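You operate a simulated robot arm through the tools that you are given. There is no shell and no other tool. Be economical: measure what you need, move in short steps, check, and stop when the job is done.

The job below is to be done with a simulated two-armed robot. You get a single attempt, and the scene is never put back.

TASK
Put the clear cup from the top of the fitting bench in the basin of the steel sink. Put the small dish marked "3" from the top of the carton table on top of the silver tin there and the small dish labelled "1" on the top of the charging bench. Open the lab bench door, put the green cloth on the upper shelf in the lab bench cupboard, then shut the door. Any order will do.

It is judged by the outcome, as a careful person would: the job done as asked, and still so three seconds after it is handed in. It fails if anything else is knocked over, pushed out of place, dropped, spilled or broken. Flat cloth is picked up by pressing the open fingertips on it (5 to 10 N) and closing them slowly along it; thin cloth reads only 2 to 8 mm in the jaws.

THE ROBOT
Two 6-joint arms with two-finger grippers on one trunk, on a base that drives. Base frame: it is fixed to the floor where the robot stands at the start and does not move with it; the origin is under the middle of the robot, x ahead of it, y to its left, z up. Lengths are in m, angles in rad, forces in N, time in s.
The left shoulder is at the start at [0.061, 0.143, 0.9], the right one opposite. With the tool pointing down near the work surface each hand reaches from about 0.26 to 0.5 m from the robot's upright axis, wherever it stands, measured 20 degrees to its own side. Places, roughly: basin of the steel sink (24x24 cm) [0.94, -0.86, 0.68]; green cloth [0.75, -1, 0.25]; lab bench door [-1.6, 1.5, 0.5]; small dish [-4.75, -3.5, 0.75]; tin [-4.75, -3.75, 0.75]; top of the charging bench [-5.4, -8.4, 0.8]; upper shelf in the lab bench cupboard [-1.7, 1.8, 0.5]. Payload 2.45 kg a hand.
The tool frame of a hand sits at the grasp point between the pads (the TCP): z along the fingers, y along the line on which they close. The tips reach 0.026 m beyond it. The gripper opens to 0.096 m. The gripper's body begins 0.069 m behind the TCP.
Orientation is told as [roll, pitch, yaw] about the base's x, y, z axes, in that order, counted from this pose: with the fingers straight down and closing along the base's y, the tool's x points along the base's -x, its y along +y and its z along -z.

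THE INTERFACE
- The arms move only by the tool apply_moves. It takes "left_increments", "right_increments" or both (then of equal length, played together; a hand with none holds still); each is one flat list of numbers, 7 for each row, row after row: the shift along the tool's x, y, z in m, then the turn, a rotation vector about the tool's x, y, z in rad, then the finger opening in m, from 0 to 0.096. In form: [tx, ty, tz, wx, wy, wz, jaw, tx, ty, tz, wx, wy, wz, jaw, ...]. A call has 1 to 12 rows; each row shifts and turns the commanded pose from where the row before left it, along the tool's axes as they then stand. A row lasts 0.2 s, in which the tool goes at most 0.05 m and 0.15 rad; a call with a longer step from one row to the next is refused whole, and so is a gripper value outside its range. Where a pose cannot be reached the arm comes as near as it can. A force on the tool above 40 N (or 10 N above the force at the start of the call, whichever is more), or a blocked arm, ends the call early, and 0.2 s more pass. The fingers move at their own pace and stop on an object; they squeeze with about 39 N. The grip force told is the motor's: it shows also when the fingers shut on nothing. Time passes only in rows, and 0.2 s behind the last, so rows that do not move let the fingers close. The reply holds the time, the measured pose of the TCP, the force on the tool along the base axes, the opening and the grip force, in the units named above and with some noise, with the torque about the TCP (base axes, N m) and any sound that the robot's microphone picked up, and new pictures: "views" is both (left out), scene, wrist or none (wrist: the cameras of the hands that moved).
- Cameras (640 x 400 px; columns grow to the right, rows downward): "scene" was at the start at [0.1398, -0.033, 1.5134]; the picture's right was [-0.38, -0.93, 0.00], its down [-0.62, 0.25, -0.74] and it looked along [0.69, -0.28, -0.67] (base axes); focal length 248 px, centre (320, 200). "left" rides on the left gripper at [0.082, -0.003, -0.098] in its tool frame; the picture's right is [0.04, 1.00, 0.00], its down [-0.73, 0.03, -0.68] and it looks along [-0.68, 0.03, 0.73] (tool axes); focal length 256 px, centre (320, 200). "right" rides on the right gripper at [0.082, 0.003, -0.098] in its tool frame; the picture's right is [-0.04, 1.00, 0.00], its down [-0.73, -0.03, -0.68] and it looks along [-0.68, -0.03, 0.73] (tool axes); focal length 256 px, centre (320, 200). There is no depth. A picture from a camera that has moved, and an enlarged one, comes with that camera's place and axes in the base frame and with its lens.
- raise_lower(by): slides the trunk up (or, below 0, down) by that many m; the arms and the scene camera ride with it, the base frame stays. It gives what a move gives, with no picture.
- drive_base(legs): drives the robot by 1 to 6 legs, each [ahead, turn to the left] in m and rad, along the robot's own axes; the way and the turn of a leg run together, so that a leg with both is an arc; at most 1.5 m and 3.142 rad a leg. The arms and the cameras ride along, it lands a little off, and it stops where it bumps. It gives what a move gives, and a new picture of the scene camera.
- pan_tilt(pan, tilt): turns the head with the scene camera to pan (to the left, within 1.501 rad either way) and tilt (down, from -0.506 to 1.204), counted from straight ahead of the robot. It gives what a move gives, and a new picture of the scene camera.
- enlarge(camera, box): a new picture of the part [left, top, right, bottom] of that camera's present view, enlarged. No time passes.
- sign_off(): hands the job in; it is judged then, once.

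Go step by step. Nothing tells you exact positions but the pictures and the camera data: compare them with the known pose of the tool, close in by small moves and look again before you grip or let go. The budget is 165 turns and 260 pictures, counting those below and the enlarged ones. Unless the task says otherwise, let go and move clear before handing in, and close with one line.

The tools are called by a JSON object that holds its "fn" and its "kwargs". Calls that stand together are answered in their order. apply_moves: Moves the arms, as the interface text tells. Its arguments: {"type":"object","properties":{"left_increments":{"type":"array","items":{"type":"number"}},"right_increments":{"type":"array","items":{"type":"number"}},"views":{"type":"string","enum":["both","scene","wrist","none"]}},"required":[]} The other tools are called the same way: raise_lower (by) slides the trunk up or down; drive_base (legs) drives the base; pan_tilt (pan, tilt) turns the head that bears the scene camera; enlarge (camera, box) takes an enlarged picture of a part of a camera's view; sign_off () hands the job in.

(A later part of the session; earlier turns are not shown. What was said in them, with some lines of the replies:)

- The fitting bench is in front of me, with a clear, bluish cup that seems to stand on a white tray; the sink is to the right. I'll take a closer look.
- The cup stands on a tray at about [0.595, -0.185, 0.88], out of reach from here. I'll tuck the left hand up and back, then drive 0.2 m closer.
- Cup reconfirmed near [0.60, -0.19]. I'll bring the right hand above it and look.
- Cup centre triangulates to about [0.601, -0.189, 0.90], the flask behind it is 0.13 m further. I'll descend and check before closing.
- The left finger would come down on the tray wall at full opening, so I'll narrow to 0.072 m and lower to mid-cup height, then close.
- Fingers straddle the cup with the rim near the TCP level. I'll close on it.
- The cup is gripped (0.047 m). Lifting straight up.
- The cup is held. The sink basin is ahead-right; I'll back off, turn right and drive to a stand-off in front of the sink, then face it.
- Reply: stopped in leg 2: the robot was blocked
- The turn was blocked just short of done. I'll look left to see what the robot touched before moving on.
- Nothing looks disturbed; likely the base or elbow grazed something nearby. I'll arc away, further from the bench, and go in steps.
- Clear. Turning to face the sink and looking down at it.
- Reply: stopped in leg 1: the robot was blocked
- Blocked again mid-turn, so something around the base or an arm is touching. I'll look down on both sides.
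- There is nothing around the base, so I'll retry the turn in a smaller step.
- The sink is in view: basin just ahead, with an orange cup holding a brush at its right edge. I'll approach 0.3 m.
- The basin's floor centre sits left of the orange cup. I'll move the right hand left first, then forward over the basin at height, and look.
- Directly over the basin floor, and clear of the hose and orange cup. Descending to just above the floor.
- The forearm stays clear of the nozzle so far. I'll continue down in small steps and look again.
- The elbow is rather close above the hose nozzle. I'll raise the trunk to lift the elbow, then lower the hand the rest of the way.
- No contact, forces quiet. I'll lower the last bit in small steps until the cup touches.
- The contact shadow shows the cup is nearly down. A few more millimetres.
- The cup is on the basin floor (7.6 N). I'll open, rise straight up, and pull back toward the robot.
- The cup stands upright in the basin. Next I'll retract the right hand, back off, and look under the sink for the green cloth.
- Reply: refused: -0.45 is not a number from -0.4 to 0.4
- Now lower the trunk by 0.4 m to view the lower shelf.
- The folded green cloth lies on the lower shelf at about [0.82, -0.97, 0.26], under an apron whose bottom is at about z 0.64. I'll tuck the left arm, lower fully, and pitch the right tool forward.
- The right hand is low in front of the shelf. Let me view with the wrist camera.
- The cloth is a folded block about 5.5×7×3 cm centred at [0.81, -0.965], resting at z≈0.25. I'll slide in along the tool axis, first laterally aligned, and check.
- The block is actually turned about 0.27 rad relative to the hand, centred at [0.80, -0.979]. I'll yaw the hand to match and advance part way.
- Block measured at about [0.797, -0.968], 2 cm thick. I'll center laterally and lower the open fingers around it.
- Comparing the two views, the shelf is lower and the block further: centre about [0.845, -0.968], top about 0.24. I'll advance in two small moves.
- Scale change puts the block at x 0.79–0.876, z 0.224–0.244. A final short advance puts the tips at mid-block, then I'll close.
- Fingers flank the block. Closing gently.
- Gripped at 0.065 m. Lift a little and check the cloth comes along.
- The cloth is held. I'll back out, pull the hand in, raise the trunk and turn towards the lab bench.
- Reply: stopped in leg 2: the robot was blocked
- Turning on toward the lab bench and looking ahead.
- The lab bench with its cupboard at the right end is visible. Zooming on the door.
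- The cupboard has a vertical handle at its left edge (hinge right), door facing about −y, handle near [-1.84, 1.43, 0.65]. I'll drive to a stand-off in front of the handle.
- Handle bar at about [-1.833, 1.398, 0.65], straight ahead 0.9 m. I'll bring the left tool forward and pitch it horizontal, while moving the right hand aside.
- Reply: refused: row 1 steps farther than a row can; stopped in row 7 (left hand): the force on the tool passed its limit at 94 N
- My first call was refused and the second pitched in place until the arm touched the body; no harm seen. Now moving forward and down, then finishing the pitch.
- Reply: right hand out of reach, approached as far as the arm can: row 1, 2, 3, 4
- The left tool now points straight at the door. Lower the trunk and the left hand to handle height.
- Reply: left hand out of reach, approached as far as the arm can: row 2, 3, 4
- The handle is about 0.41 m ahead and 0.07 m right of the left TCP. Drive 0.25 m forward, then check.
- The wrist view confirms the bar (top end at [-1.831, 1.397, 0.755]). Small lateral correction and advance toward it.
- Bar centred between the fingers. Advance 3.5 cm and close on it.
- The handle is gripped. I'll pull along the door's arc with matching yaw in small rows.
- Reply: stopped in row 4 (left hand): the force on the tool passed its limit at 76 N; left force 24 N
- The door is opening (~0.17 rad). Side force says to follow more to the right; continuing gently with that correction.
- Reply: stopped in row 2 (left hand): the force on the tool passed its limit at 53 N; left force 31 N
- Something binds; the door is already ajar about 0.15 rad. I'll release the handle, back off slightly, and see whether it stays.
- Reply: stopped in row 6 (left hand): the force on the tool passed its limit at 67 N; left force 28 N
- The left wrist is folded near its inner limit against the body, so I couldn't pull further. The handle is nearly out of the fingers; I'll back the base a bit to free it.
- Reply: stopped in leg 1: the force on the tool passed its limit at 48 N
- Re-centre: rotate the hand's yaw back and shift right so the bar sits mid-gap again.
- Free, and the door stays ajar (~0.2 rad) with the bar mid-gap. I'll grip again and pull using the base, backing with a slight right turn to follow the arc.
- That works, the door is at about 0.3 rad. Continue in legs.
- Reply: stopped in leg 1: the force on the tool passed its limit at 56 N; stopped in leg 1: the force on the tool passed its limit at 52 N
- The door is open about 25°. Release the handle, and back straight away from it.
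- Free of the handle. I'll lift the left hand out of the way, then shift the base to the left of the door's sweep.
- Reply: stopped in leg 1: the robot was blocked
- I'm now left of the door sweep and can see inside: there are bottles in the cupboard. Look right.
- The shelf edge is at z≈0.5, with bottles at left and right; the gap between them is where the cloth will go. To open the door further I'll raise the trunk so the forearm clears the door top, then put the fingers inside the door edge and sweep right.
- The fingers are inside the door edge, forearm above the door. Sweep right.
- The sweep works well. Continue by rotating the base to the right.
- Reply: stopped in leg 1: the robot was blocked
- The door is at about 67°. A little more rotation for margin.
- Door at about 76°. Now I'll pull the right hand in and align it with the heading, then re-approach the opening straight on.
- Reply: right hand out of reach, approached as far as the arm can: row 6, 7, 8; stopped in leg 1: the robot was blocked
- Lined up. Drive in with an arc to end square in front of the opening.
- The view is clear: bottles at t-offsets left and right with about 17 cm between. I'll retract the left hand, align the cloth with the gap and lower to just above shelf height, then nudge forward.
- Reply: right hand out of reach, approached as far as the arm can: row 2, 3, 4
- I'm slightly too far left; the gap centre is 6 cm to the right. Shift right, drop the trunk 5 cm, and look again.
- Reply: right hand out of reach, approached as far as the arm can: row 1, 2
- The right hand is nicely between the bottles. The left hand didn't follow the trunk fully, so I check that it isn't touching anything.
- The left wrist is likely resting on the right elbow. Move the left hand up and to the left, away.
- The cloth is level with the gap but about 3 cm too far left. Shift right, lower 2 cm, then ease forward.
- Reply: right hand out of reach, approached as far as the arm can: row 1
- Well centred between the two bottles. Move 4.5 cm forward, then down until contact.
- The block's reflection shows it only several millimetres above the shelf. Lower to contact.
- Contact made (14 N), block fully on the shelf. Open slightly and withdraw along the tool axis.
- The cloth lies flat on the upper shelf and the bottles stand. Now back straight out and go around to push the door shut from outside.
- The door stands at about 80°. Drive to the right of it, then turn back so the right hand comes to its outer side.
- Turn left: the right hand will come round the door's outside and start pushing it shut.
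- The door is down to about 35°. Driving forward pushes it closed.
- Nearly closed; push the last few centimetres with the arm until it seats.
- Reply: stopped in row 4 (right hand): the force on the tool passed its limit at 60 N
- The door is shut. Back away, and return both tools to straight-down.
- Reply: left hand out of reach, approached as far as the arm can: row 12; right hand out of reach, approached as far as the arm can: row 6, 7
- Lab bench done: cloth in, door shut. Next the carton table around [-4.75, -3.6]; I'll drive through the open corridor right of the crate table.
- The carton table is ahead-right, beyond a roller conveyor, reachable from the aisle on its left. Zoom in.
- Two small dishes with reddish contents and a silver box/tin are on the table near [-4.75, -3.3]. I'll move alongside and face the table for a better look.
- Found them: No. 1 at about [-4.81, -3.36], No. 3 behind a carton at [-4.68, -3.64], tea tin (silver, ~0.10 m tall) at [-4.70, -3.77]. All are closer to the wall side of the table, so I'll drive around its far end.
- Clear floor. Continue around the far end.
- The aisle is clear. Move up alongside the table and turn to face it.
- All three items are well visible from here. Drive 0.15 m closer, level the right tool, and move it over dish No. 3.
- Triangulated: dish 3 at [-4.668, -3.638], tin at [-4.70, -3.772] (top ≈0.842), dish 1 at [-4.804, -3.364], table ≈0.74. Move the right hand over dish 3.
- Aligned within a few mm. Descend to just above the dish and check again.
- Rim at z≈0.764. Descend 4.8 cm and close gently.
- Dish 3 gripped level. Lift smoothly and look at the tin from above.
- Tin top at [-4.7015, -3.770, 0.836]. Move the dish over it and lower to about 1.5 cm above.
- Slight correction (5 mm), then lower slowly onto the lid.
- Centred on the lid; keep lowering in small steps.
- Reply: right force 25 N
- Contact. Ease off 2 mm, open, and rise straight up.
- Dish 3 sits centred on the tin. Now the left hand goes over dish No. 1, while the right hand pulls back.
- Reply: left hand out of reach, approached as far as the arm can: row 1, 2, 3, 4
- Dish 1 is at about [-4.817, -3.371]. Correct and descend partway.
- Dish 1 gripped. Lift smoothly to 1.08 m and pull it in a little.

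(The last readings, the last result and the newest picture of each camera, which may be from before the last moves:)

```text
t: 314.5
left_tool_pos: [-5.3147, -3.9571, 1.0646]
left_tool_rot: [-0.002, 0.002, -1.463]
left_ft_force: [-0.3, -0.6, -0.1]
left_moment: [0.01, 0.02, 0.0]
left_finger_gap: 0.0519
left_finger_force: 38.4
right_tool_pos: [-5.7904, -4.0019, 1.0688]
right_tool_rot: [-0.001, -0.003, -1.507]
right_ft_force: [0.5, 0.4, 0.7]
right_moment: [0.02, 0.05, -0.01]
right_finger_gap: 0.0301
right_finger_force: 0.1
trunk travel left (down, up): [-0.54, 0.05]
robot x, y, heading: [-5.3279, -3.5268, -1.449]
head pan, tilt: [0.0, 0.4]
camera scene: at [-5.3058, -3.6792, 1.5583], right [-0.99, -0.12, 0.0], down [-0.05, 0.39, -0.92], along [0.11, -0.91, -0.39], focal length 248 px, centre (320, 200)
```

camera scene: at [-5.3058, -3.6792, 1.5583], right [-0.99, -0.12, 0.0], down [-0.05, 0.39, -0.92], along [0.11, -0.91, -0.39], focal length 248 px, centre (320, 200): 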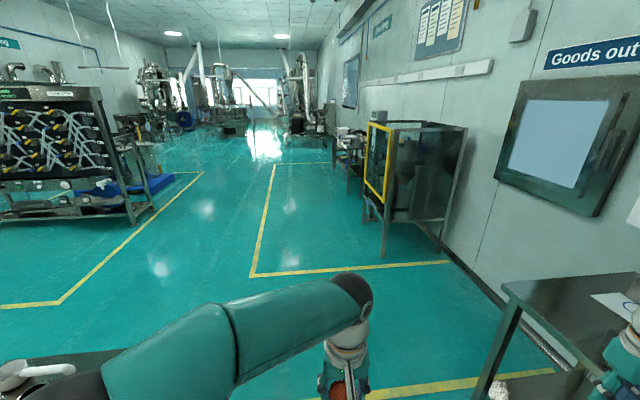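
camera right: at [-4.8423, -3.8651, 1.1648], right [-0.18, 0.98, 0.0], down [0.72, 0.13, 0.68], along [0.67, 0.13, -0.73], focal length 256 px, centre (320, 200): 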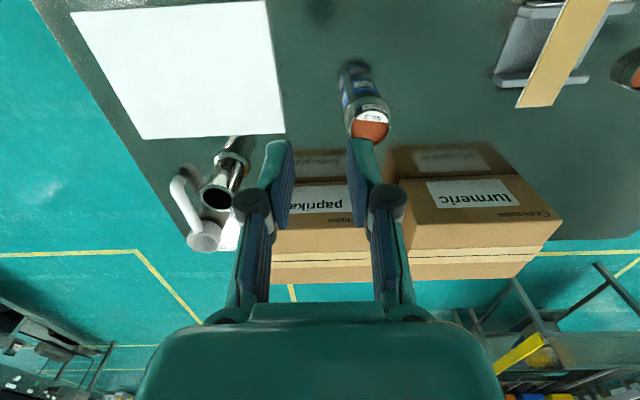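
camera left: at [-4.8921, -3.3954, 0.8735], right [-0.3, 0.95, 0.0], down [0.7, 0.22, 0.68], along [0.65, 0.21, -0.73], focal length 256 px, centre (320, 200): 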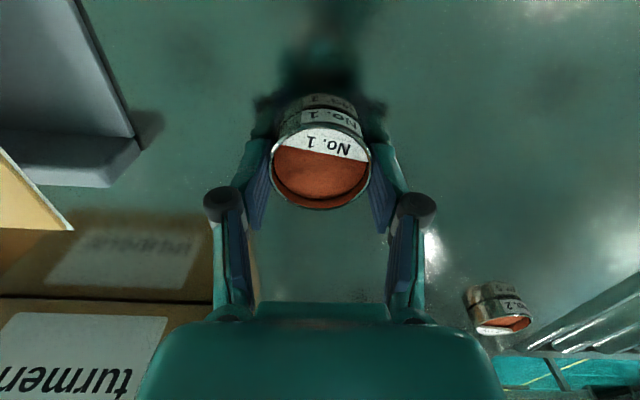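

I'll tuck the right hand in away from the filler bench and drive south out of the aisle.

{"fn": "apply_moves", "kwargs": {"right_increments": [0.01, 0.035, 0, 0, 0, 0, 0.03, 0.01, 0.035, 0, 0, 0, 0, 0.03, 0.01, 0.035, 0, 0, 0, 0, 0.03], "views": "none"}}

{"fn": "drive_base", "kwargs": {"legs": [[0.0, -0.1], [1.4, 0.0], [0.0, 0.35]]}}

{"fn": "drive_base", "kwargs": {"legs": [[1.3, 0.0], [0.0, -0.3]]}}

{"fn": "pan_tilt", "kwargs": {"pan": -0.3, "tilt": 0.4}}

```text
t: 315.3
left_tool_pos: [-5.3159, -3.957, 1.0657]
left_tool_rot: [-0.001, 0.001, -1.463]
left_ft_force: [0.0, -0.3, 0.7]
left_moment: [0.02, 0.04, 0.02]
left_finger_gap: 0.0517
left_finger_force: 38.8
right_tool_pos: [-5.6885, -3.9663, 1.0655]
right_tool_rot: [0.0, -0.001, -1.507]
right_ft_force: [0.1, -0.1, 0.0]
right_moment: [-0.01, 0.04, -0.03]
right_finger_gap: 0.0299
right_finger_force: 0.0
trunk travel left (down, up): [-0.54, 0.05]
robot x, y, heading: [-5.3265, -3.5264, -1.451]
head pan, tilt: [0.0, 0.4]
```

```text
t: 324.1
left_tool_pos: [-5.1584, -5.3416, 1.0658]
left_tool_rot: [-0.001, 0.001, -1.193]
left_ft_force: [0.3, 0.1, 0.5]
left_moment: [0.03, 0.01, -0.03]
left_finger_gap: 0.0516
left_finger_force: 38.7
right_tool_pos: [-5.514, -5.4509, 1.0644]
right_tool_rot: [0.001, 0.0, -1.236]
right_ft_force: [0.0, -0.1, 0.3]
right_moment: [-0.03, 0.0, 0.01]
right_finger_gap: 0.03
right_finger_force: 0.0
trunk travel left (down, up): [-0.54, 0.05]
robot x, y, heading: [-5.2997, -4.935, -1.181]
head pan, tilt: [0.0, 0.4]
camera scene: at [-5.2386, -5.0785, 1.5584], right [-0.93, -0.38, 0.0], down [-0.15, 0.36, -0.92], along [0.35, -0.85, -0.39], focal length 248 px, centre (320, 200)
```

scene: 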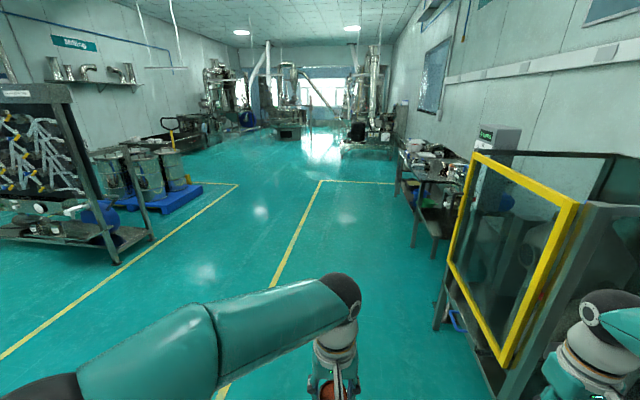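

```text
t: 331.8
left_tool_pos: [-4.814, -6.56, 1.066]
left_tool_rot: [-0.002, 0.001, -1.516]
left_ft_force: [0.2, 0.1, -0.4]
left_moment: [-0.03, -0.03, 0.0]
left_finger_gap: 0.052
left_finger_force: 38.8
right_tool_pos: [-5.1868, -6.5507, 1.065]
right_tool_rot: [0.0, 0.001, -1.558]
right_ft_force: [-0.6, 0.5, 0.1]
right_moment: [-0.01, -0.03, 0.0]
right_finger_gap: 0.0301
right_finger_force: 0.1
trunk travel left (down, up): [-0.54, 0.05]
robot x, y, heading: [-4.8051, -6.1279, -1.5]
head pan, tilt: [0.0, 0.4]
camera scene: at [-4.7937, -6.2835, 1.5584], right [-1.0, -0.07, 0.0], down [-0.03, 0.39, -0.92], along [0.06, -0.92, -0.39], focal length 248 px, centre (320, 200)
```

scene: 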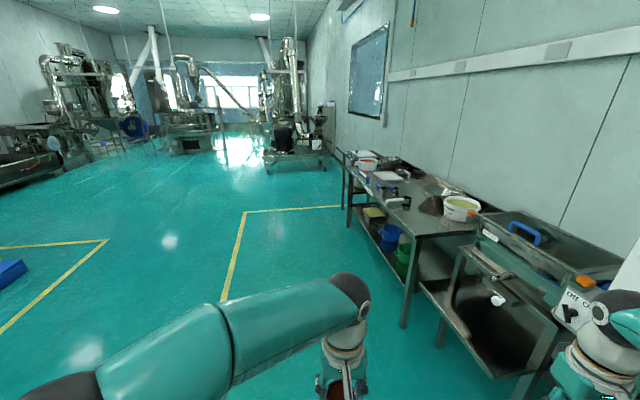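

```text
t: 332.6
left_tool_pos: [-4.8116, -6.5607, 1.0654]
left_tool_rot: [-0.002, 0.002, -1.513]
left_ft_force: [-0.2, -1.1, 0.4]
left_moment: [0.02, 0.01, -0.03]
left_finger_gap: 0.0517
left_finger_force: 39.3
right_tool_pos: [-5.1854, -6.55, 1.0667]
right_tool_rot: [-0.001, 0.0, -1.559]
right_ft_force: [-0.1, -0.1, -0.2]
right_moment: [-0.01, 0.03, -0.01]
right_finger_gap: 0.03
right_finger_force: 0.0
trunk travel left (down, up): [-0.54, 0.05]
robot x, y, heading: [-4.807, -6.1308, -1.501]
head pan, tilt: [-0.3, 0.4]
camera scene: at [-4.8204, -6.2814, 1.5584], right [-0.97, 0.23, 0.0], down [0.09, 0.38, -0.92], along [-0.21, -0.9, -0.39], focal length 248 px, centre (320, 200)
```

scene: 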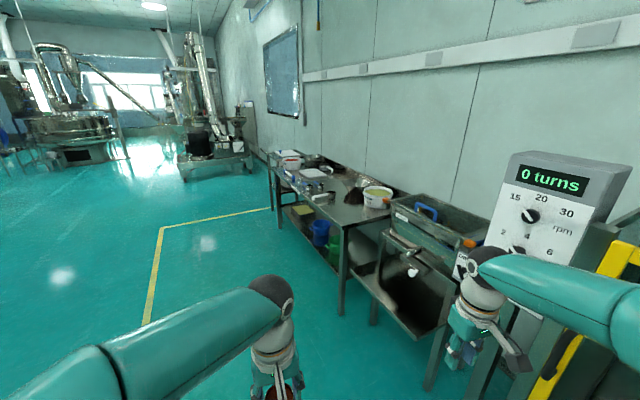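

The charging bench should be the bench ahead on the right. Zoom to verify its label and find free space.

{"fn": "enlarge", "kwargs": {"camera": "scene", "box": [250, 140, 440, 260]}}

{"fn": "drive_base", "kwargs": {"legs": [[1.5, 0.0], [0.5, 0.0]]}}

{"fn": "pan_tilt", "kwargs": {"pan": -1.2, "tilt": 0.5}}

```text
3.33 times, centred on (345, 200) of scene
camera zoom: at [-4.8204, -6.2814, 1.5584], right [-0.97, 0.23, 0.0], down [0.09, 0.38, -0.92], along [-0.21, -0.9, -0.39], focal length 826 px, centre (237, 200)
```

zoom: 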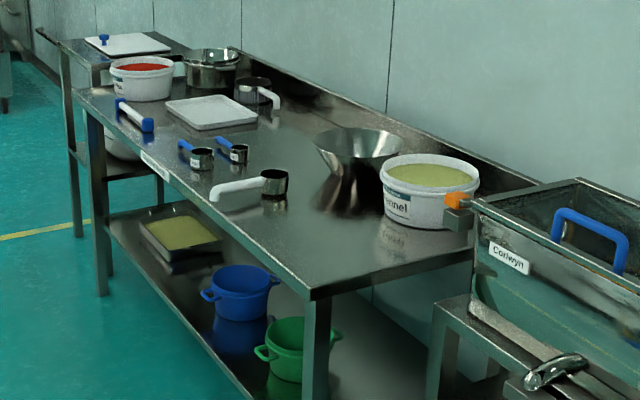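

```text
t: 342.7
left_tool_pos: [-4.7374, -8.5505, 1.0658]
left_tool_rot: [-0.003, 0.003, -1.554]
left_ft_force: [-0.3, -0.3, 0.2]
left_moment: [0.04, -0.01, -0.02]
left_finger_gap: 0.0518
left_finger_force: 39.2
right_tool_pos: [-5.1101, -8.5279, 1.064]
right_tool_rot: [0.001, -0.001, -1.597]
right_ft_force: [-0.9, 0.3, 0.4]
right_moment: [0.05, 0.0, 0.0]
right_finger_gap: 0.0297
right_finger_force: 0.2
trunk travel left (down, up): [-0.54, 0.05]
robot x, y, heading: [-4.7139, -8.12, -1.54]
head pan, tilt: [-0.3, 0.4]
camera scene: at [-4.7339, -8.2726, 1.5582], right [-0.96, 0.27, 0.0], down [0.1, 0.38, -0.92], along [-0.25, -0.89, -0.39], focal length 248 px, centre (320, 200)
```

scene: 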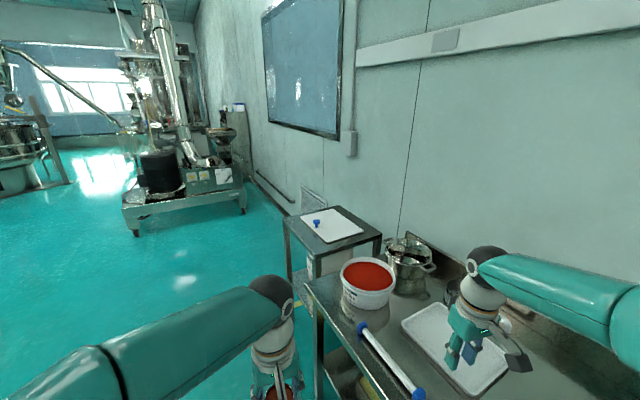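

```text
t: 343.9
left_tool_pos: [-4.7368, -8.5502, 1.0674]
left_tool_rot: [-0.004, 0.002, -1.553]
left_ft_force: [-0.2, 0.0, 0.5]
left_moment: [0.02, 0.0, -0.04]
left_finger_gap: 0.052
left_finger_force: 38.9
right_tool_pos: [-5.1086, -8.5259, 1.0656]
right_tool_rot: [0.0, 0.001, -1.597]
right_ft_force: [-1.1, -0.1, 0.8]
right_moment: [0.02, 0.03, -0.02]
right_finger_gap: 0.0301
right_finger_force: 0.0
trunk travel left (down, up): [-0.54, 0.05]
robot x, y, heading: [-4.7148, -8.1198, -1.546]
head pan, tilt: [-1.201, 0.499]
camera scene: at [-4.793, -8.2177, 1.5492], right [-0.39, 0.92, 0.0], down [0.44, 0.19, -0.88], along [-0.81, -0.34, -0.48], focal length 248 px, centre (320, 200)
```

scene: 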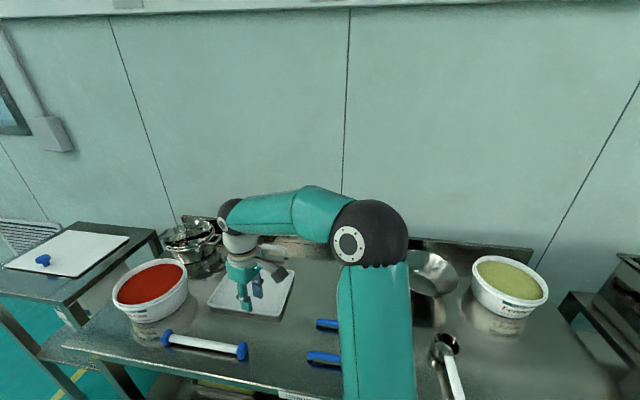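

This is the bench (spice tubs, scoops, label on its front edge). The near end has free space around [-5.36, -7.82]. I'll back up and turn to face it, with the right hand raised.

{"fn": "apply_moves", "kwargs": {"right_increments": [0, 0, -0.04, 0, 0, 0, 0.03, 0, 0, -0.04, 0, 0, 0, 0.03, 0.02, 0, -0.03, 0, 0, 0, 0.03], "views": "none"}}

{"fn": "drive_base", "kwargs": {"legs": [[-0.36, 0.0], [0.0, -0.8]]}}

{"fn": "drive_base", "kwargs": {"legs": [[0.0, -0.56]]}}

{"fn": "pan_tilt", "kwargs": {"pan": 0.0, "tilt": 0.7}}

```text
t: 344.7
left_tool_pos: [-4.7376, -8.5484, 1.0677]
left_tool_rot: [-0.003, 0.0, -1.553]
left_ft_force: [-0.3, 0.2, -0.4]
left_moment: [-0.03, 0.01, 0.01]
left_finger_gap: 0.0518
left_finger_force: 39.0
right_tool_pos: [-5.1094, -8.5075, 1.1772]
right_tool_rot: [-0.001, -0.003, -1.598]
right_ft_force: [0.5, 0.4, 0.7]
right_moment: [-0.04, -0.01, -0.01]
right_finger_gap: 0.0299
right_finger_force: 0.1
trunk travel left (down, up): [-0.54, 0.05]
robot x, y, heading: [-4.7136, -8.1208, -1.542]
head pan, tilt: [-1.201, 0.499]
```

```text
t: 349.4
left_tool_pos: [-5.0555, -8.0411, 1.0658]
left_tool_rot: [-0.002, 0.001, -2.368]
left_ft_force: [0.9, 0.4, -0.2]
left_moment: [0.0, 0.01, -0.04]
left_finger_gap: 0.0517
left_finger_force: 38.8
right_tool_pos: [-5.2805, -7.7412, 1.1758]
right_tool_rot: [0.001, 0.0, -2.411]
right_ft_force: [0.7, -0.8, 0.1]
right_moment: [0.02, 0.0, 0.01]
right_finger_gap: 0.0301
right_finger_force: 0.0
trunk travel left (down, up): [-0.54, 0.05]
robot x, y, heading: [-4.7069, -7.7853, -2.352]
head pan, tilt: [-1.201, 0.499]
camera scene: at [-4.8302, -7.7923, 1.5492], right [0.4, 0.92, 0.0], down [0.44, -0.19, -0.88], along [-0.8, 0.35, -0.48], focal length 248 px, centre (320, 200)
```

scene: 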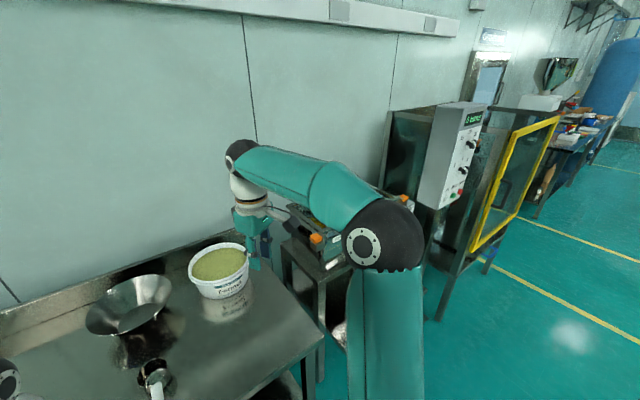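

```text
t: 351.6
left_tool_pos: [-5.1381, -7.8167, 1.0672]
left_tool_rot: [-0.003, 0.002, -2.924]
left_ft_force: [0.1, 0.0, 0.6]
left_moment: [0.0, 0.03, -0.03]
left_finger_gap: 0.0517
left_finger_force: 38.3
right_tool_pos: [-5.1725, -7.4441, 1.1773]
right_tool_rot: [0.0, -0.002, -2.967]
right_ft_force: [0.3, -0.8, 0.7]
right_moment: [0.03, 0.04, 0.0]
right_finger_gap: 0.03
right_finger_force: 0.1
trunk travel left (down, up): [-0.54, 0.05]
robot x, y, heading: [-4.703, -7.8061, -2.901]
head pan, tilt: [-1.201, 0.499]
camera scene: at [-4.81, -7.7457, 1.5493], right [0.82, 0.57, 0.0], down [0.27, -0.39, -0.88], along [-0.5, 0.72, -0.48], focal length 248 px, centre (320, 200)
```

scene: 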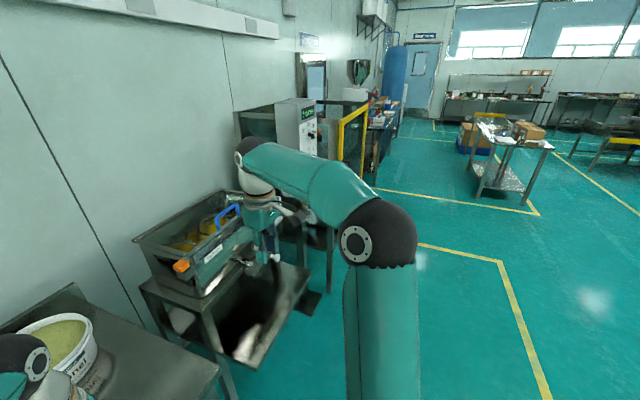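

```text
t: 353.0
left_tool_pos: [-5.1391, -7.8167, 1.0675]
left_tool_rot: [-0.001, 0.002, -2.923]
left_ft_force: [0.4, 0.4, -1.4]
left_moment: [-0.01, 0.04, 0.03]
left_finger_gap: 0.0516
left_finger_force: 38.9
right_tool_pos: [-5.1718, -7.4449, 1.1771]
right_tool_rot: [0.0, 0.0, -2.967]
right_ft_force: [-0.7, 0.7, -0.1]
right_moment: [0.04, 0.0, 0.0]
right_finger_gap: 0.03
right_finger_force: 0.0
trunk travel left (down, up): [-0.54, 0.05]
robot x, y, heading: [-4.6997, -7.8038, -2.907]
head pan, tilt: [0.0, 0.7]
camera scene: at [-4.8408, -7.8399, 1.5315], right [-0.23, 0.97, 0.0], down [0.63, 0.15, -0.76], along [-0.74, -0.18, -0.64], focal length 248 px, centre (320, 200)
```

scene: 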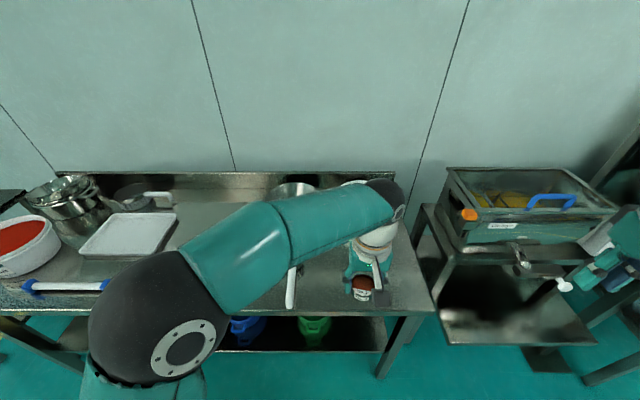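

Drive 0.16 m closer and lower the dish towards the free bench top.

{"fn": "drive_base", "kwargs": {"legs": [[0.16, 0.0]]}}

{"fn": "apply_moves", "kwargs": {"left_increments": [-0.025, 0, 0.02, 0, 0, 0, 0.045, -0.025, 0, 0.03, 0, 0, 0, 0.045, 0, 0, 0.03, 0, 0, 0, 0.045, 0, 0, 0.03, 0, 0, 0, 0.045, 0, 0, 0.03, 0, 0, 0, 0.045], "views": "both"}}

```text
t: 354.4
left_tool_pos: [-5.2963, -7.8546, 1.0672]
left_tool_rot: [-0.002, 0.002, -2.926]
left_ft_force: [-1.2, 0.1, -1.3]
left_moment: [0.0, -0.06, 0.02]
left_finger_gap: 0.0517
left_finger_force: 38.7
right_tool_pos: [-5.3289, -7.4811, 1.1766]
right_tool_rot: [0.001, 0.002, -2.968]
right_ft_force: [0.2, -0.4, -0.4]
right_moment: [0.03, -0.05, -0.01]
right_finger_gap: 0.0299
right_finger_force: 0.0
trunk travel left (down, up): [-0.54, 0.05]
robot x, y, heading: [-4.8589, -7.8407, -2.907]
head pan, tilt: [0.0, 0.7]
camera scene: at [-4.9996, -7.8786, 1.5312], right [-0.23, 0.97, 0.0], down [0.63, 0.15, -0.76], along [-0.74, -0.18, -0.65], focal length 248 px, centre (320, 200)
```

scene: 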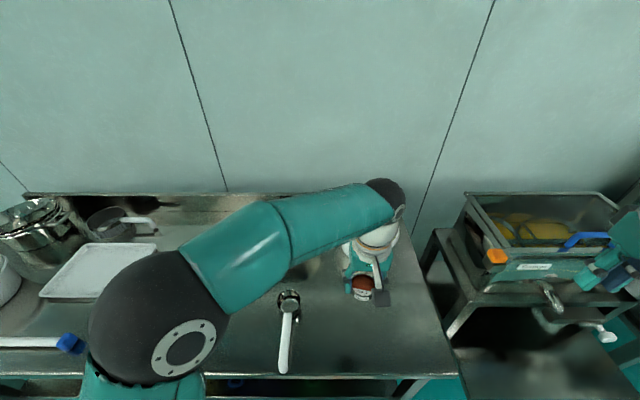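

```text
t: 355.6
left_tool_pos: [-5.344, -7.866, 0.9279]
left_tool_rot: [0.0, 0.002, -2.924]
left_ft_force: [-0.3, -0.4, -0.9]
left_moment: [0.0, 0.03, -0.03]
left_finger_gap: 0.0514
left_finger_force: 39.2
right_tool_pos: [-5.3279, -7.4816, 1.1779]
right_tool_rot: [0.0, -0.001, -2.967]
right_ft_force: [0.3, 1.1, -0.5]
right_moment: [-0.02, 0.01, -0.02]
right_finger_gap: 0.0301
right_finger_force: 0.1
trunk travel left (down, up): [-0.54, 0.05]
robot x, y, heading: [-4.8614, -7.8467, -2.901]
head pan, tilt: [0.0, 0.7]
camera scene: at [-4.9977, -7.8781, 1.5315], right [-0.23, 0.97, 0.0], down [0.63, 0.15, -0.76], along [-0.74, -0.18, -0.64], focal length 248 px, centre (320, 200)
camera left: at [-5.2645, -7.845, 1.026], right [0.25, -0.97, 0.0], down [-0.71, -0.19, 0.68], along [-0.66, -0.17, -0.74], focal length 256 px, centre (320, 200)
```

scene: 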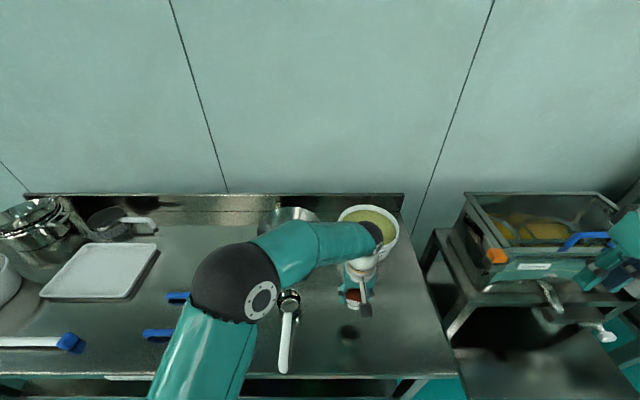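
left: 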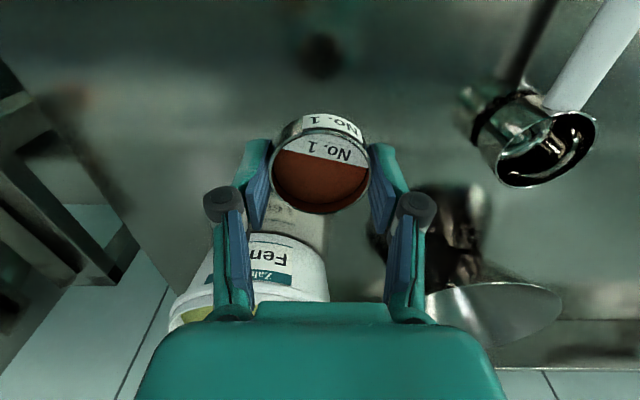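

Descend further over the free spot.

{"fn": "apply_moves", "kwargs": {"left_increments": [0, 0, 0.025, 0, 0, 0, 0.045, 0, 0, 0.025, 0, 0, 0, 0.045, 0, 0, 0.02, 0, 0, 0, 0.045], "views": "wrist"}}

{"fn": "enlarge", "kwargs": {"camera": "scene", "box": [280, 200, 440, 360]}}

```text
t: 356.4
left_tool_pos: [-5.3445, -7.8626, 0.8578]
left_tool_rot: [-0.003, 0.005, -2.927]
left_ft_force: [-0.1, 0.3, -0.6]
left_moment: [-0.01, 0.03, -0.04]
left_finger_gap: 0.0516
left_finger_force: 39.1
right_tool_pos: [-5.3287, -7.4817, 1.1778]
right_tool_rot: [0.002, 0.0, -2.969]
right_ft_force: [-0.4, 0.5, 0.5]
right_moment: [0.01, 0.0, 0.03]
right_finger_gap: 0.03
right_finger_force: 0.1
trunk travel left (down, up): [-0.54, 0.05]
robot x, y, heading: [-4.8573, -7.8441, -2.909]
head pan, tilt: [0.0, 0.7]
camera left: at [-5.2649, -7.8436, 0.9555], right [0.25, -0.97, 0.0], down [-0.71, -0.19, 0.68], along [-0.65, -0.17, -0.74], focal length 256 px, centre (320, 200)
```

left: 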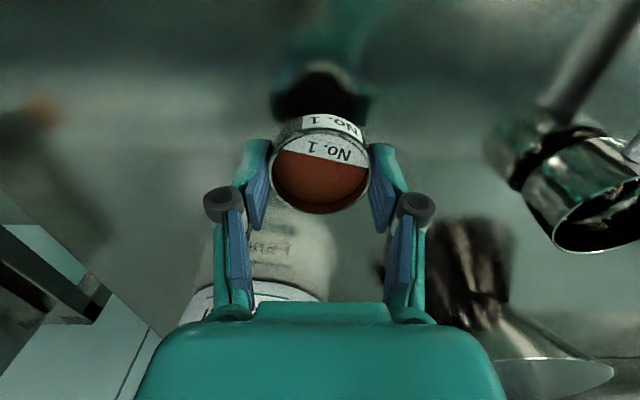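

```text
2.50 times, centred on (360, 280) of scene
camera zoom: at [-4.998, -7.8781, 1.5314], right [-0.23, 0.97, 0.0], down [0.63, 0.15, -0.76], along [-0.74, -0.18, -0.64], focal length 619 px, centre (220, 0)
```

zoom: 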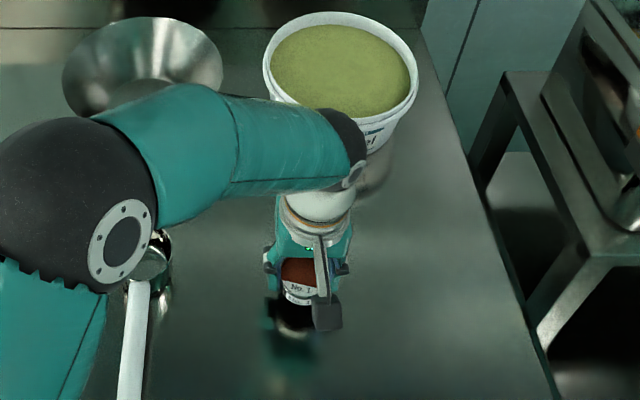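

About 2 cm above the surface. Lower in small steps to contact.

{"fn": "apply_moves", "kwargs": {"left_increments": [0, 0, 0.007, 0, 0, 0, 0.045, 0, 0, 0.006, 0, 0, 0, 0.045], "views": "none"}}

{"fn": "apply_moves", "kwargs": {"left_increments": [0, 0, 0.003, 0, 0, 0, 0.045], "views": "none"}}

{"fn": "apply_moves", "kwargs": {"left_increments": [0, 0, 0.003, 0, 0, 0, 0.045], "views": "wrist"}}

```text
t: 357.0
left_tool_pos: [-5.3446, -7.8639, 0.8442]
left_tool_rot: [-0.003, 0.002, -2.925]
left_ft_force: [0.1, 0.4, 0.0]
left_moment: [-0.05, 0.03, -0.01]
left_finger_gap: 0.0516
left_finger_force: 39.1
right_tool_pos: [-5.3272, -7.4818, 1.1775]
right_tool_rot: [-0.001, 0.0, -2.969]
right_ft_force: [0.3, -1.2, 0.6]
right_moment: [-0.03, 0.02, 0.02]
right_finger_gap: 0.0303
right_finger_force: 0.1
trunk travel left (down, up): [-0.54, 0.05]
robot x, y, heading: [-4.8562, -7.84, -2.906]
head pan, tilt: [0.0, 0.7]
```

```text
t: 357.4
left_tool_pos: [-5.3444, -7.8654, 0.8405]
left_tool_rot: [-0.002, 0.002, -2.926]
left_ft_force: [-0.1, 0.3, -0.8]
left_moment: [0.0, 0.03, 0.02]
left_finger_gap: 0.0515
left_finger_force: 38.4
right_tool_pos: [-5.3269, -7.4806, 1.1775]
right_tool_rot: [0.002, -0.002, -2.969]
right_ft_force: [-0.4, -0.2, -0.4]
right_moment: [0.03, 0.0, 0.02]
right_finger_gap: 0.0299
right_finger_force: 0.0
trunk travel left (down, up): [-0.54, 0.05]
robot x, y, heading: [-4.8583, -7.8402, -2.909]
head pan, tilt: [0.0, 0.7]
```

```text
t: 357.8
left_tool_pos: [-5.3443, -7.8646, 0.838]
left_tool_rot: [0.0, 0.001, -2.926]
left_ft_force: [-0.3, 0.1, 0.1]
left_moment: [-0.01, -0.02, -0.07]
left_finger_gap: 0.0518
left_finger_force: 38.9
right_tool_pos: [-5.3286, -7.4808, 1.1773]
right_tool_rot: [0.0, 0.001, -2.968]
right_ft_force: [-0.1, -0.2, -0.3]
right_moment: [0.0, 0.01, -0.03]
right_finger_gap: 0.0299
right_finger_force: 0.1
trunk travel left (down, up): [-0.54, 0.05]
robot x, y, heading: [-4.8584, -7.8423, -2.908]
head pan, tilt: [0.0, 0.7]
camera left: at [-5.2653, -7.844, 0.9371], right [0.25, -0.97, 0.0], down [-0.71, -0.19, 0.68], along [-0.66, -0.17, -0.74], focal length 256 px, centre (320, 200)
```

left: 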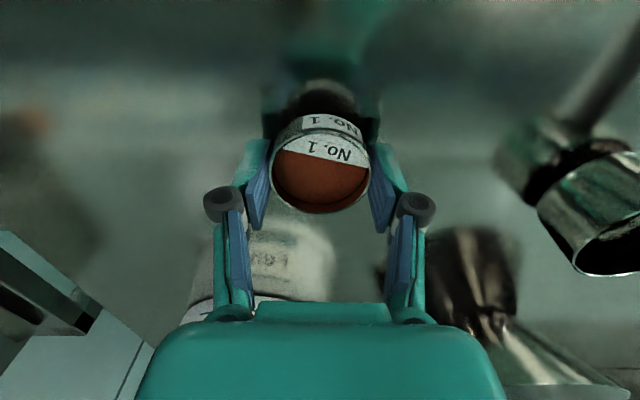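

{"fn": "apply_moves", "kwargs": {"left_increments": [0, 0, 0.004, 0, 0, 0, 0.045], "views": "none"}}

{"fn": "apply_moves", "kwargs": {"left_increments": [0, 0, 0.003, 0, 0, 0, 0.045], "views": "none"}}

{"fn": "apply_moves", "kwargs": {"left_increments": [0, 0, 0.003, 0, 0, 0, 0.045], "views": "none"}}

```text
t: 358.2
left_tool_pos: [-5.3437, -7.864, 0.8345]
left_tool_rot: [-0.004, 0.002, -2.926]
left_ft_force: [-0.6, 0.7, 0.2]
left_moment: [0.01, 0.0, 0.04]
left_finger_gap: 0.0516
left_finger_force: 39.0
right_tool_pos: [-5.3277, -7.4814, 1.1773]
right_tool_rot: [0.0, 0.001, -2.967]
right_ft_force: [0.2, -1.4, 0.2]
right_moment: [0.01, 0.04, 0.01]
right_finger_gap: 0.0302
right_finger_force: 0.0
trunk travel left (down, up): [-0.54, 0.05]
robot x, y, heading: [-4.8565, -7.8416, -2.905]
head pan, tilt: [0.0, 0.7]
```

```text
t: 358.6
left_tool_pos: [-5.3436, -7.8646, 0.8321]
left_tool_rot: [-0.002, 0.002, -2.925]
left_ft_force: [0.3, -0.3, -0.8]
left_moment: [-0.02, 0.03, -0.01]
left_finger_gap: 0.0515
left_finger_force: 39.1
right_tool_pos: [-5.3279, -7.4823, 1.1771]
right_tool_rot: [0.0, 0.001, -2.969]
right_ft_force: [0.2, -0.3, -0.4]
right_moment: [0.0, -0.01, -0.03]
right_finger_gap: 0.03
right_finger_force: 0.1
trunk travel left (down, up): [-0.54, 0.05]
robot x, y, heading: [-4.8568, -7.8446, -2.904]
head pan, tilt: [0.0, 0.7]
```

```text
t: 359.0
left_tool_pos: [-5.3434, -7.8652, 0.8286]
left_tool_rot: [0.0, 0.002, -2.925]
left_ft_force: [-0.8, 0.2, -0.8]
left_moment: [0.02, 0.01, -0.02]
left_finger_gap: 0.0515
left_finger_force: 39.2
right_tool_pos: [-5.3285, -7.4811, 1.1782]
right_tool_rot: [0.0, -0.001, -2.967]
right_ft_force: [0.1, -0.7, 0.6]
right_moment: [0.0, -0.02, -0.02]
right_finger_gap: 0.0302
right_finger_force: 0.0
trunk travel left (down, up): [-0.54, 0.05]
robot x, y, heading: [-4.857, -7.8391, -2.907]
head pan, tilt: [0.0, 0.7]
```

Still no contact; continue in small steps.

{"fn": "apply_moves", "kwargs": {"left_increments": [0, 0, 0.003, 0, 0, 0, 0.045], "views": "none"}}

{"fn": "apply_moves", "kwargs": {"left_increments": [0, 0, 0.002, 0, 0, 0, 0.045], "views": "none"}}

{"fn": "apply_moves", "kwargs": {"left_increments": [0, 0, 0.002, 0, 0, 0, 0.045], "views": "wrist"}}

```text
t: 359.4
left_tool_pos: [-5.3446, -7.8644, 0.824]
left_tool_rot: [-0.002, 0.002, -2.924]
left_ft_force: [0.1, -0.1, -1.4]
left_moment: [0.02, 0.0, 0.01]
left_finger_gap: 0.0515
left_finger_force: 38.7
right_tool_pos: [-5.3281, -7.481, 1.1777]
right_tool_rot: [0.0, 0.0, -2.969]
right_ft_force: [-0.8, 0.1, 0.2]
right_moment: [-0.03, 0.01, -0.01]
right_finger_gap: 0.03
right_finger_force: 0.0
trunk travel left (down, up): [-0.54, 0.05]
robot x, y, heading: [-4.8573, -7.8418, -2.903]
head pan, tilt: [0.0, 0.7]
```

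```text
t: 359.8
left_tool_pos: [-5.3435, -7.8648, 0.8246]
left_tool_rot: [-0.004, -0.001, -2.923]
left_ft_force: [1.1, 0.9, 4.4]
left_moment: [-0.18, -0.09, 0.04]
left_finger_gap: 0.0518
left_finger_force: 39.0
right_tool_pos: [-5.3267, -7.4809, 1.1774]
right_tool_rot: [-0.001, -0.002, -2.968]
right_ft_force: [0.3, -0.4, 0.0]
right_moment: [-0.01, 0.01, 0.03]
right_finger_gap: 0.03
right_finger_force: 0.0
trunk travel left (down, up): [-0.54, 0.05]
robot x, y, heading: [-4.8579, -7.8477, -2.908]
head pan, tilt: [0.0, 0.7]
```

```text
t: 360.2
left_tool_pos: [-5.3433, -7.8653, 0.8231]
left_tool_rot: [-0.001, -0.003, -2.925]
left_ft_force: [3.6, 1.1, 20.4]
left_moment: [-0.51, -0.31, 0.04]
left_finger_gap: 0.0519
left_finger_force: 38.9
right_tool_pos: [-5.3254, -7.4807, 1.1776]
right_tool_rot: [0.001, 0.0, -2.968]
right_ft_force: [-0.7, 0.2, 0.2]
right_moment: [0.02, -0.04, 0.0]
right_finger_gap: 0.03
right_finger_force: 0.1
trunk travel left (down, up): [-0.54, 0.05]
robot x, y, heading: [-4.8569, -7.8393, -2.906]
head pan, tilt: [0.0, 0.7]
camera left: at [-5.2646, -7.8442, 0.922], right [0.25, -0.97, 0.0], down [-0.71, -0.19, 0.68], along [-0.66, -0.17, -0.73], focal length 256 px, centre (320, 200)
```

left: 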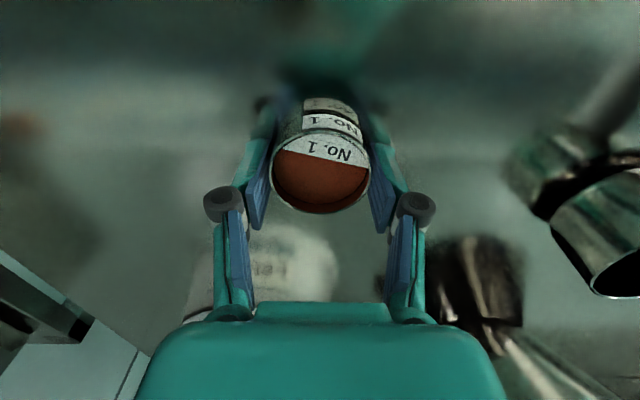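

The dish rests on the bench. Ease off, open and rise.

{"fn": "apply_moves", "kwargs": {"left_increments": [0, 0, -0.002, 0, 0, 0, 0.045, 0, 0, 0, 0, 0, 0, 0.054, 0, 0, 0, 0, 0, 0, 0.06, 0, 0, 0, 0, 0, 0, 0.07, 0, 0, 0, 0, 0, 0, 0.078, 0, 0, -0.015, 0, 0, 0, 0.078, 0, 0, -0.03, 0, 0, 0, 0.078, 0, 0, -0.04, 0, 0, 0, 0.078, 0, 0, -0.04, 0, 0, 0, 0.078, 0, 0, -0.04, 0, 0, 0, 0.078, 0, 0, -0.04, 0, 0, 0, 0.078, 0.03, 0, 0, 0, 0, 0, 0.05], "views": "both"}}

{"fn": "drive_base", "kwargs": {"legs": [[-0.4, 0.0]]}}

{"fn": "enlarge", "kwargs": {"camera": "scene", "box": [220, 190, 440, 330]}}

```text
t: 362.8
left_tool_pos: [-5.3131, -7.8613, 1.0285]
left_tool_rot: [-0.001, -0.002, -2.925]
left_ft_force: [0.0, 0.8, 0.1]
left_moment: [0.0, 0.06, 0.02]
left_finger_gap: 0.05
left_finger_force: 0.1
right_tool_pos: [-5.3272, -7.4816, 1.179]
right_tool_rot: [0.001, -0.004, -2.968]
right_ft_force: [-0.3, -0.6, 0.2]
right_moment: [-0.02, -0.03, -0.01]
right_finger_gap: 0.0302
right_finger_force: 0.1
trunk travel left (down, up): [-0.54, 0.05]
robot x, y, heading: [-4.8573, -7.8424, -2.903]
head pan, tilt: [0.0, 0.7]
camera scene: at [-4.996, -7.8778, 1.5316], right [-0.23, 0.97, 0.0], down [0.63, 0.15, -0.77], along [-0.74, -0.18, -0.64], focal length 248 px, centre (320, 200)
camera left: at [-5.2328, -7.841, 1.1266], right [0.25, -0.97, 0.0], down [-0.71, -0.19, 0.68], along [-0.66, -0.17, -0.73], focal length 256 px, centre (320, 200)
```

scene: 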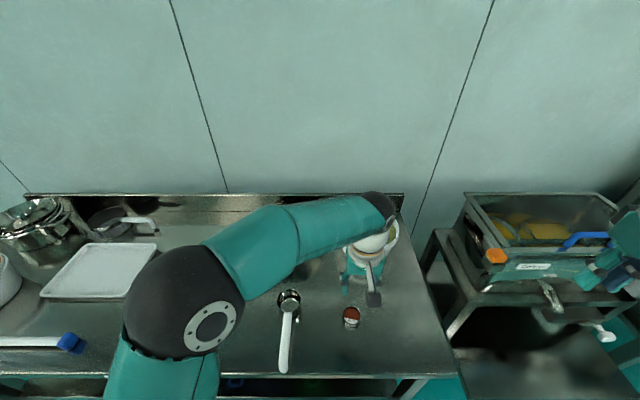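
left: 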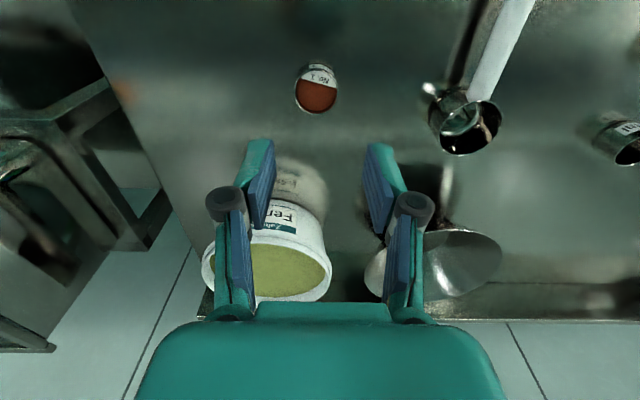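

```text
t: 365.3
left_tool_pos: [-4.922, -7.7682, 1.028]
left_tool_rot: [0.0, 0.002, -2.924]
left_ft_force: [-1.1, -0.2, 0.3]
left_moment: [-0.01, 0.02, 0.0]
left_finger_gap: 0.05
left_finger_force: 0.1
right_tool_pos: [-4.9362, -7.3869, 1.1785]
right_tool_rot: [-0.002, -0.003, -2.968]
right_ft_force: [0.4, 0.6, -0.2]
right_moment: [0.0, 0.04, -0.01]
right_finger_gap: 0.0301
right_finger_force: 0.1
trunk travel left (down, up): [-0.54, 0.05]
robot x, y, heading: [-4.4684, -7.747, -2.902]
head pan, tilt: [0.0, 0.7]
camera scene: at [-4.6056, -7.7837, 1.5316], right [-0.24, 0.97, 0.0], down [0.63, 0.15, -0.77], along [-0.74, -0.18, -0.64], focal length 248 px, centre (320, 200)
```

scene: 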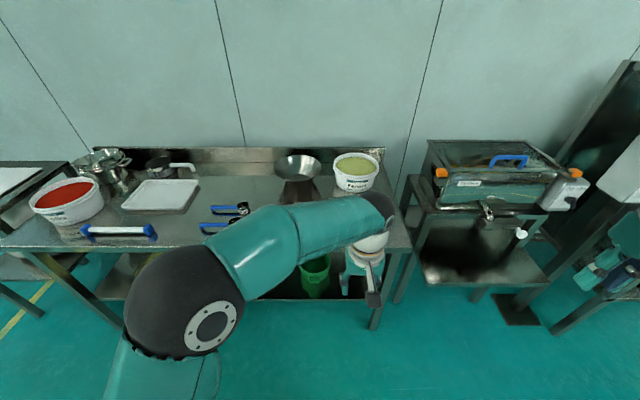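

```text
2.86 times, centred on (330, 260) of scene
camera zoom: at [-4.6056, -7.7837, 1.5316], right [-0.24, 0.97, 0.0], down [0.63, 0.15, -0.77], along [-0.74, -0.18, -0.64], focal length 708 px, centre (291, 29)
```

zoom: 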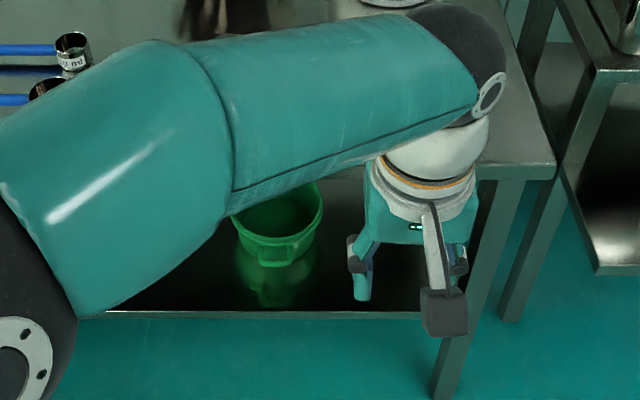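

Dish 1 stands upright on the charging bench, and both hands are empty and clear. All parts of the job are done, so I'm handing it in.

{"fn": "sign_off", "kwargs": {}}

```text
The job is handed in.
```

The cup is in the sink basin, dish 3 is on the silver tin, dish 1 is on the charging bench, and the green cloth is on the upper shelf of the lab bench cupboard with its door shut.
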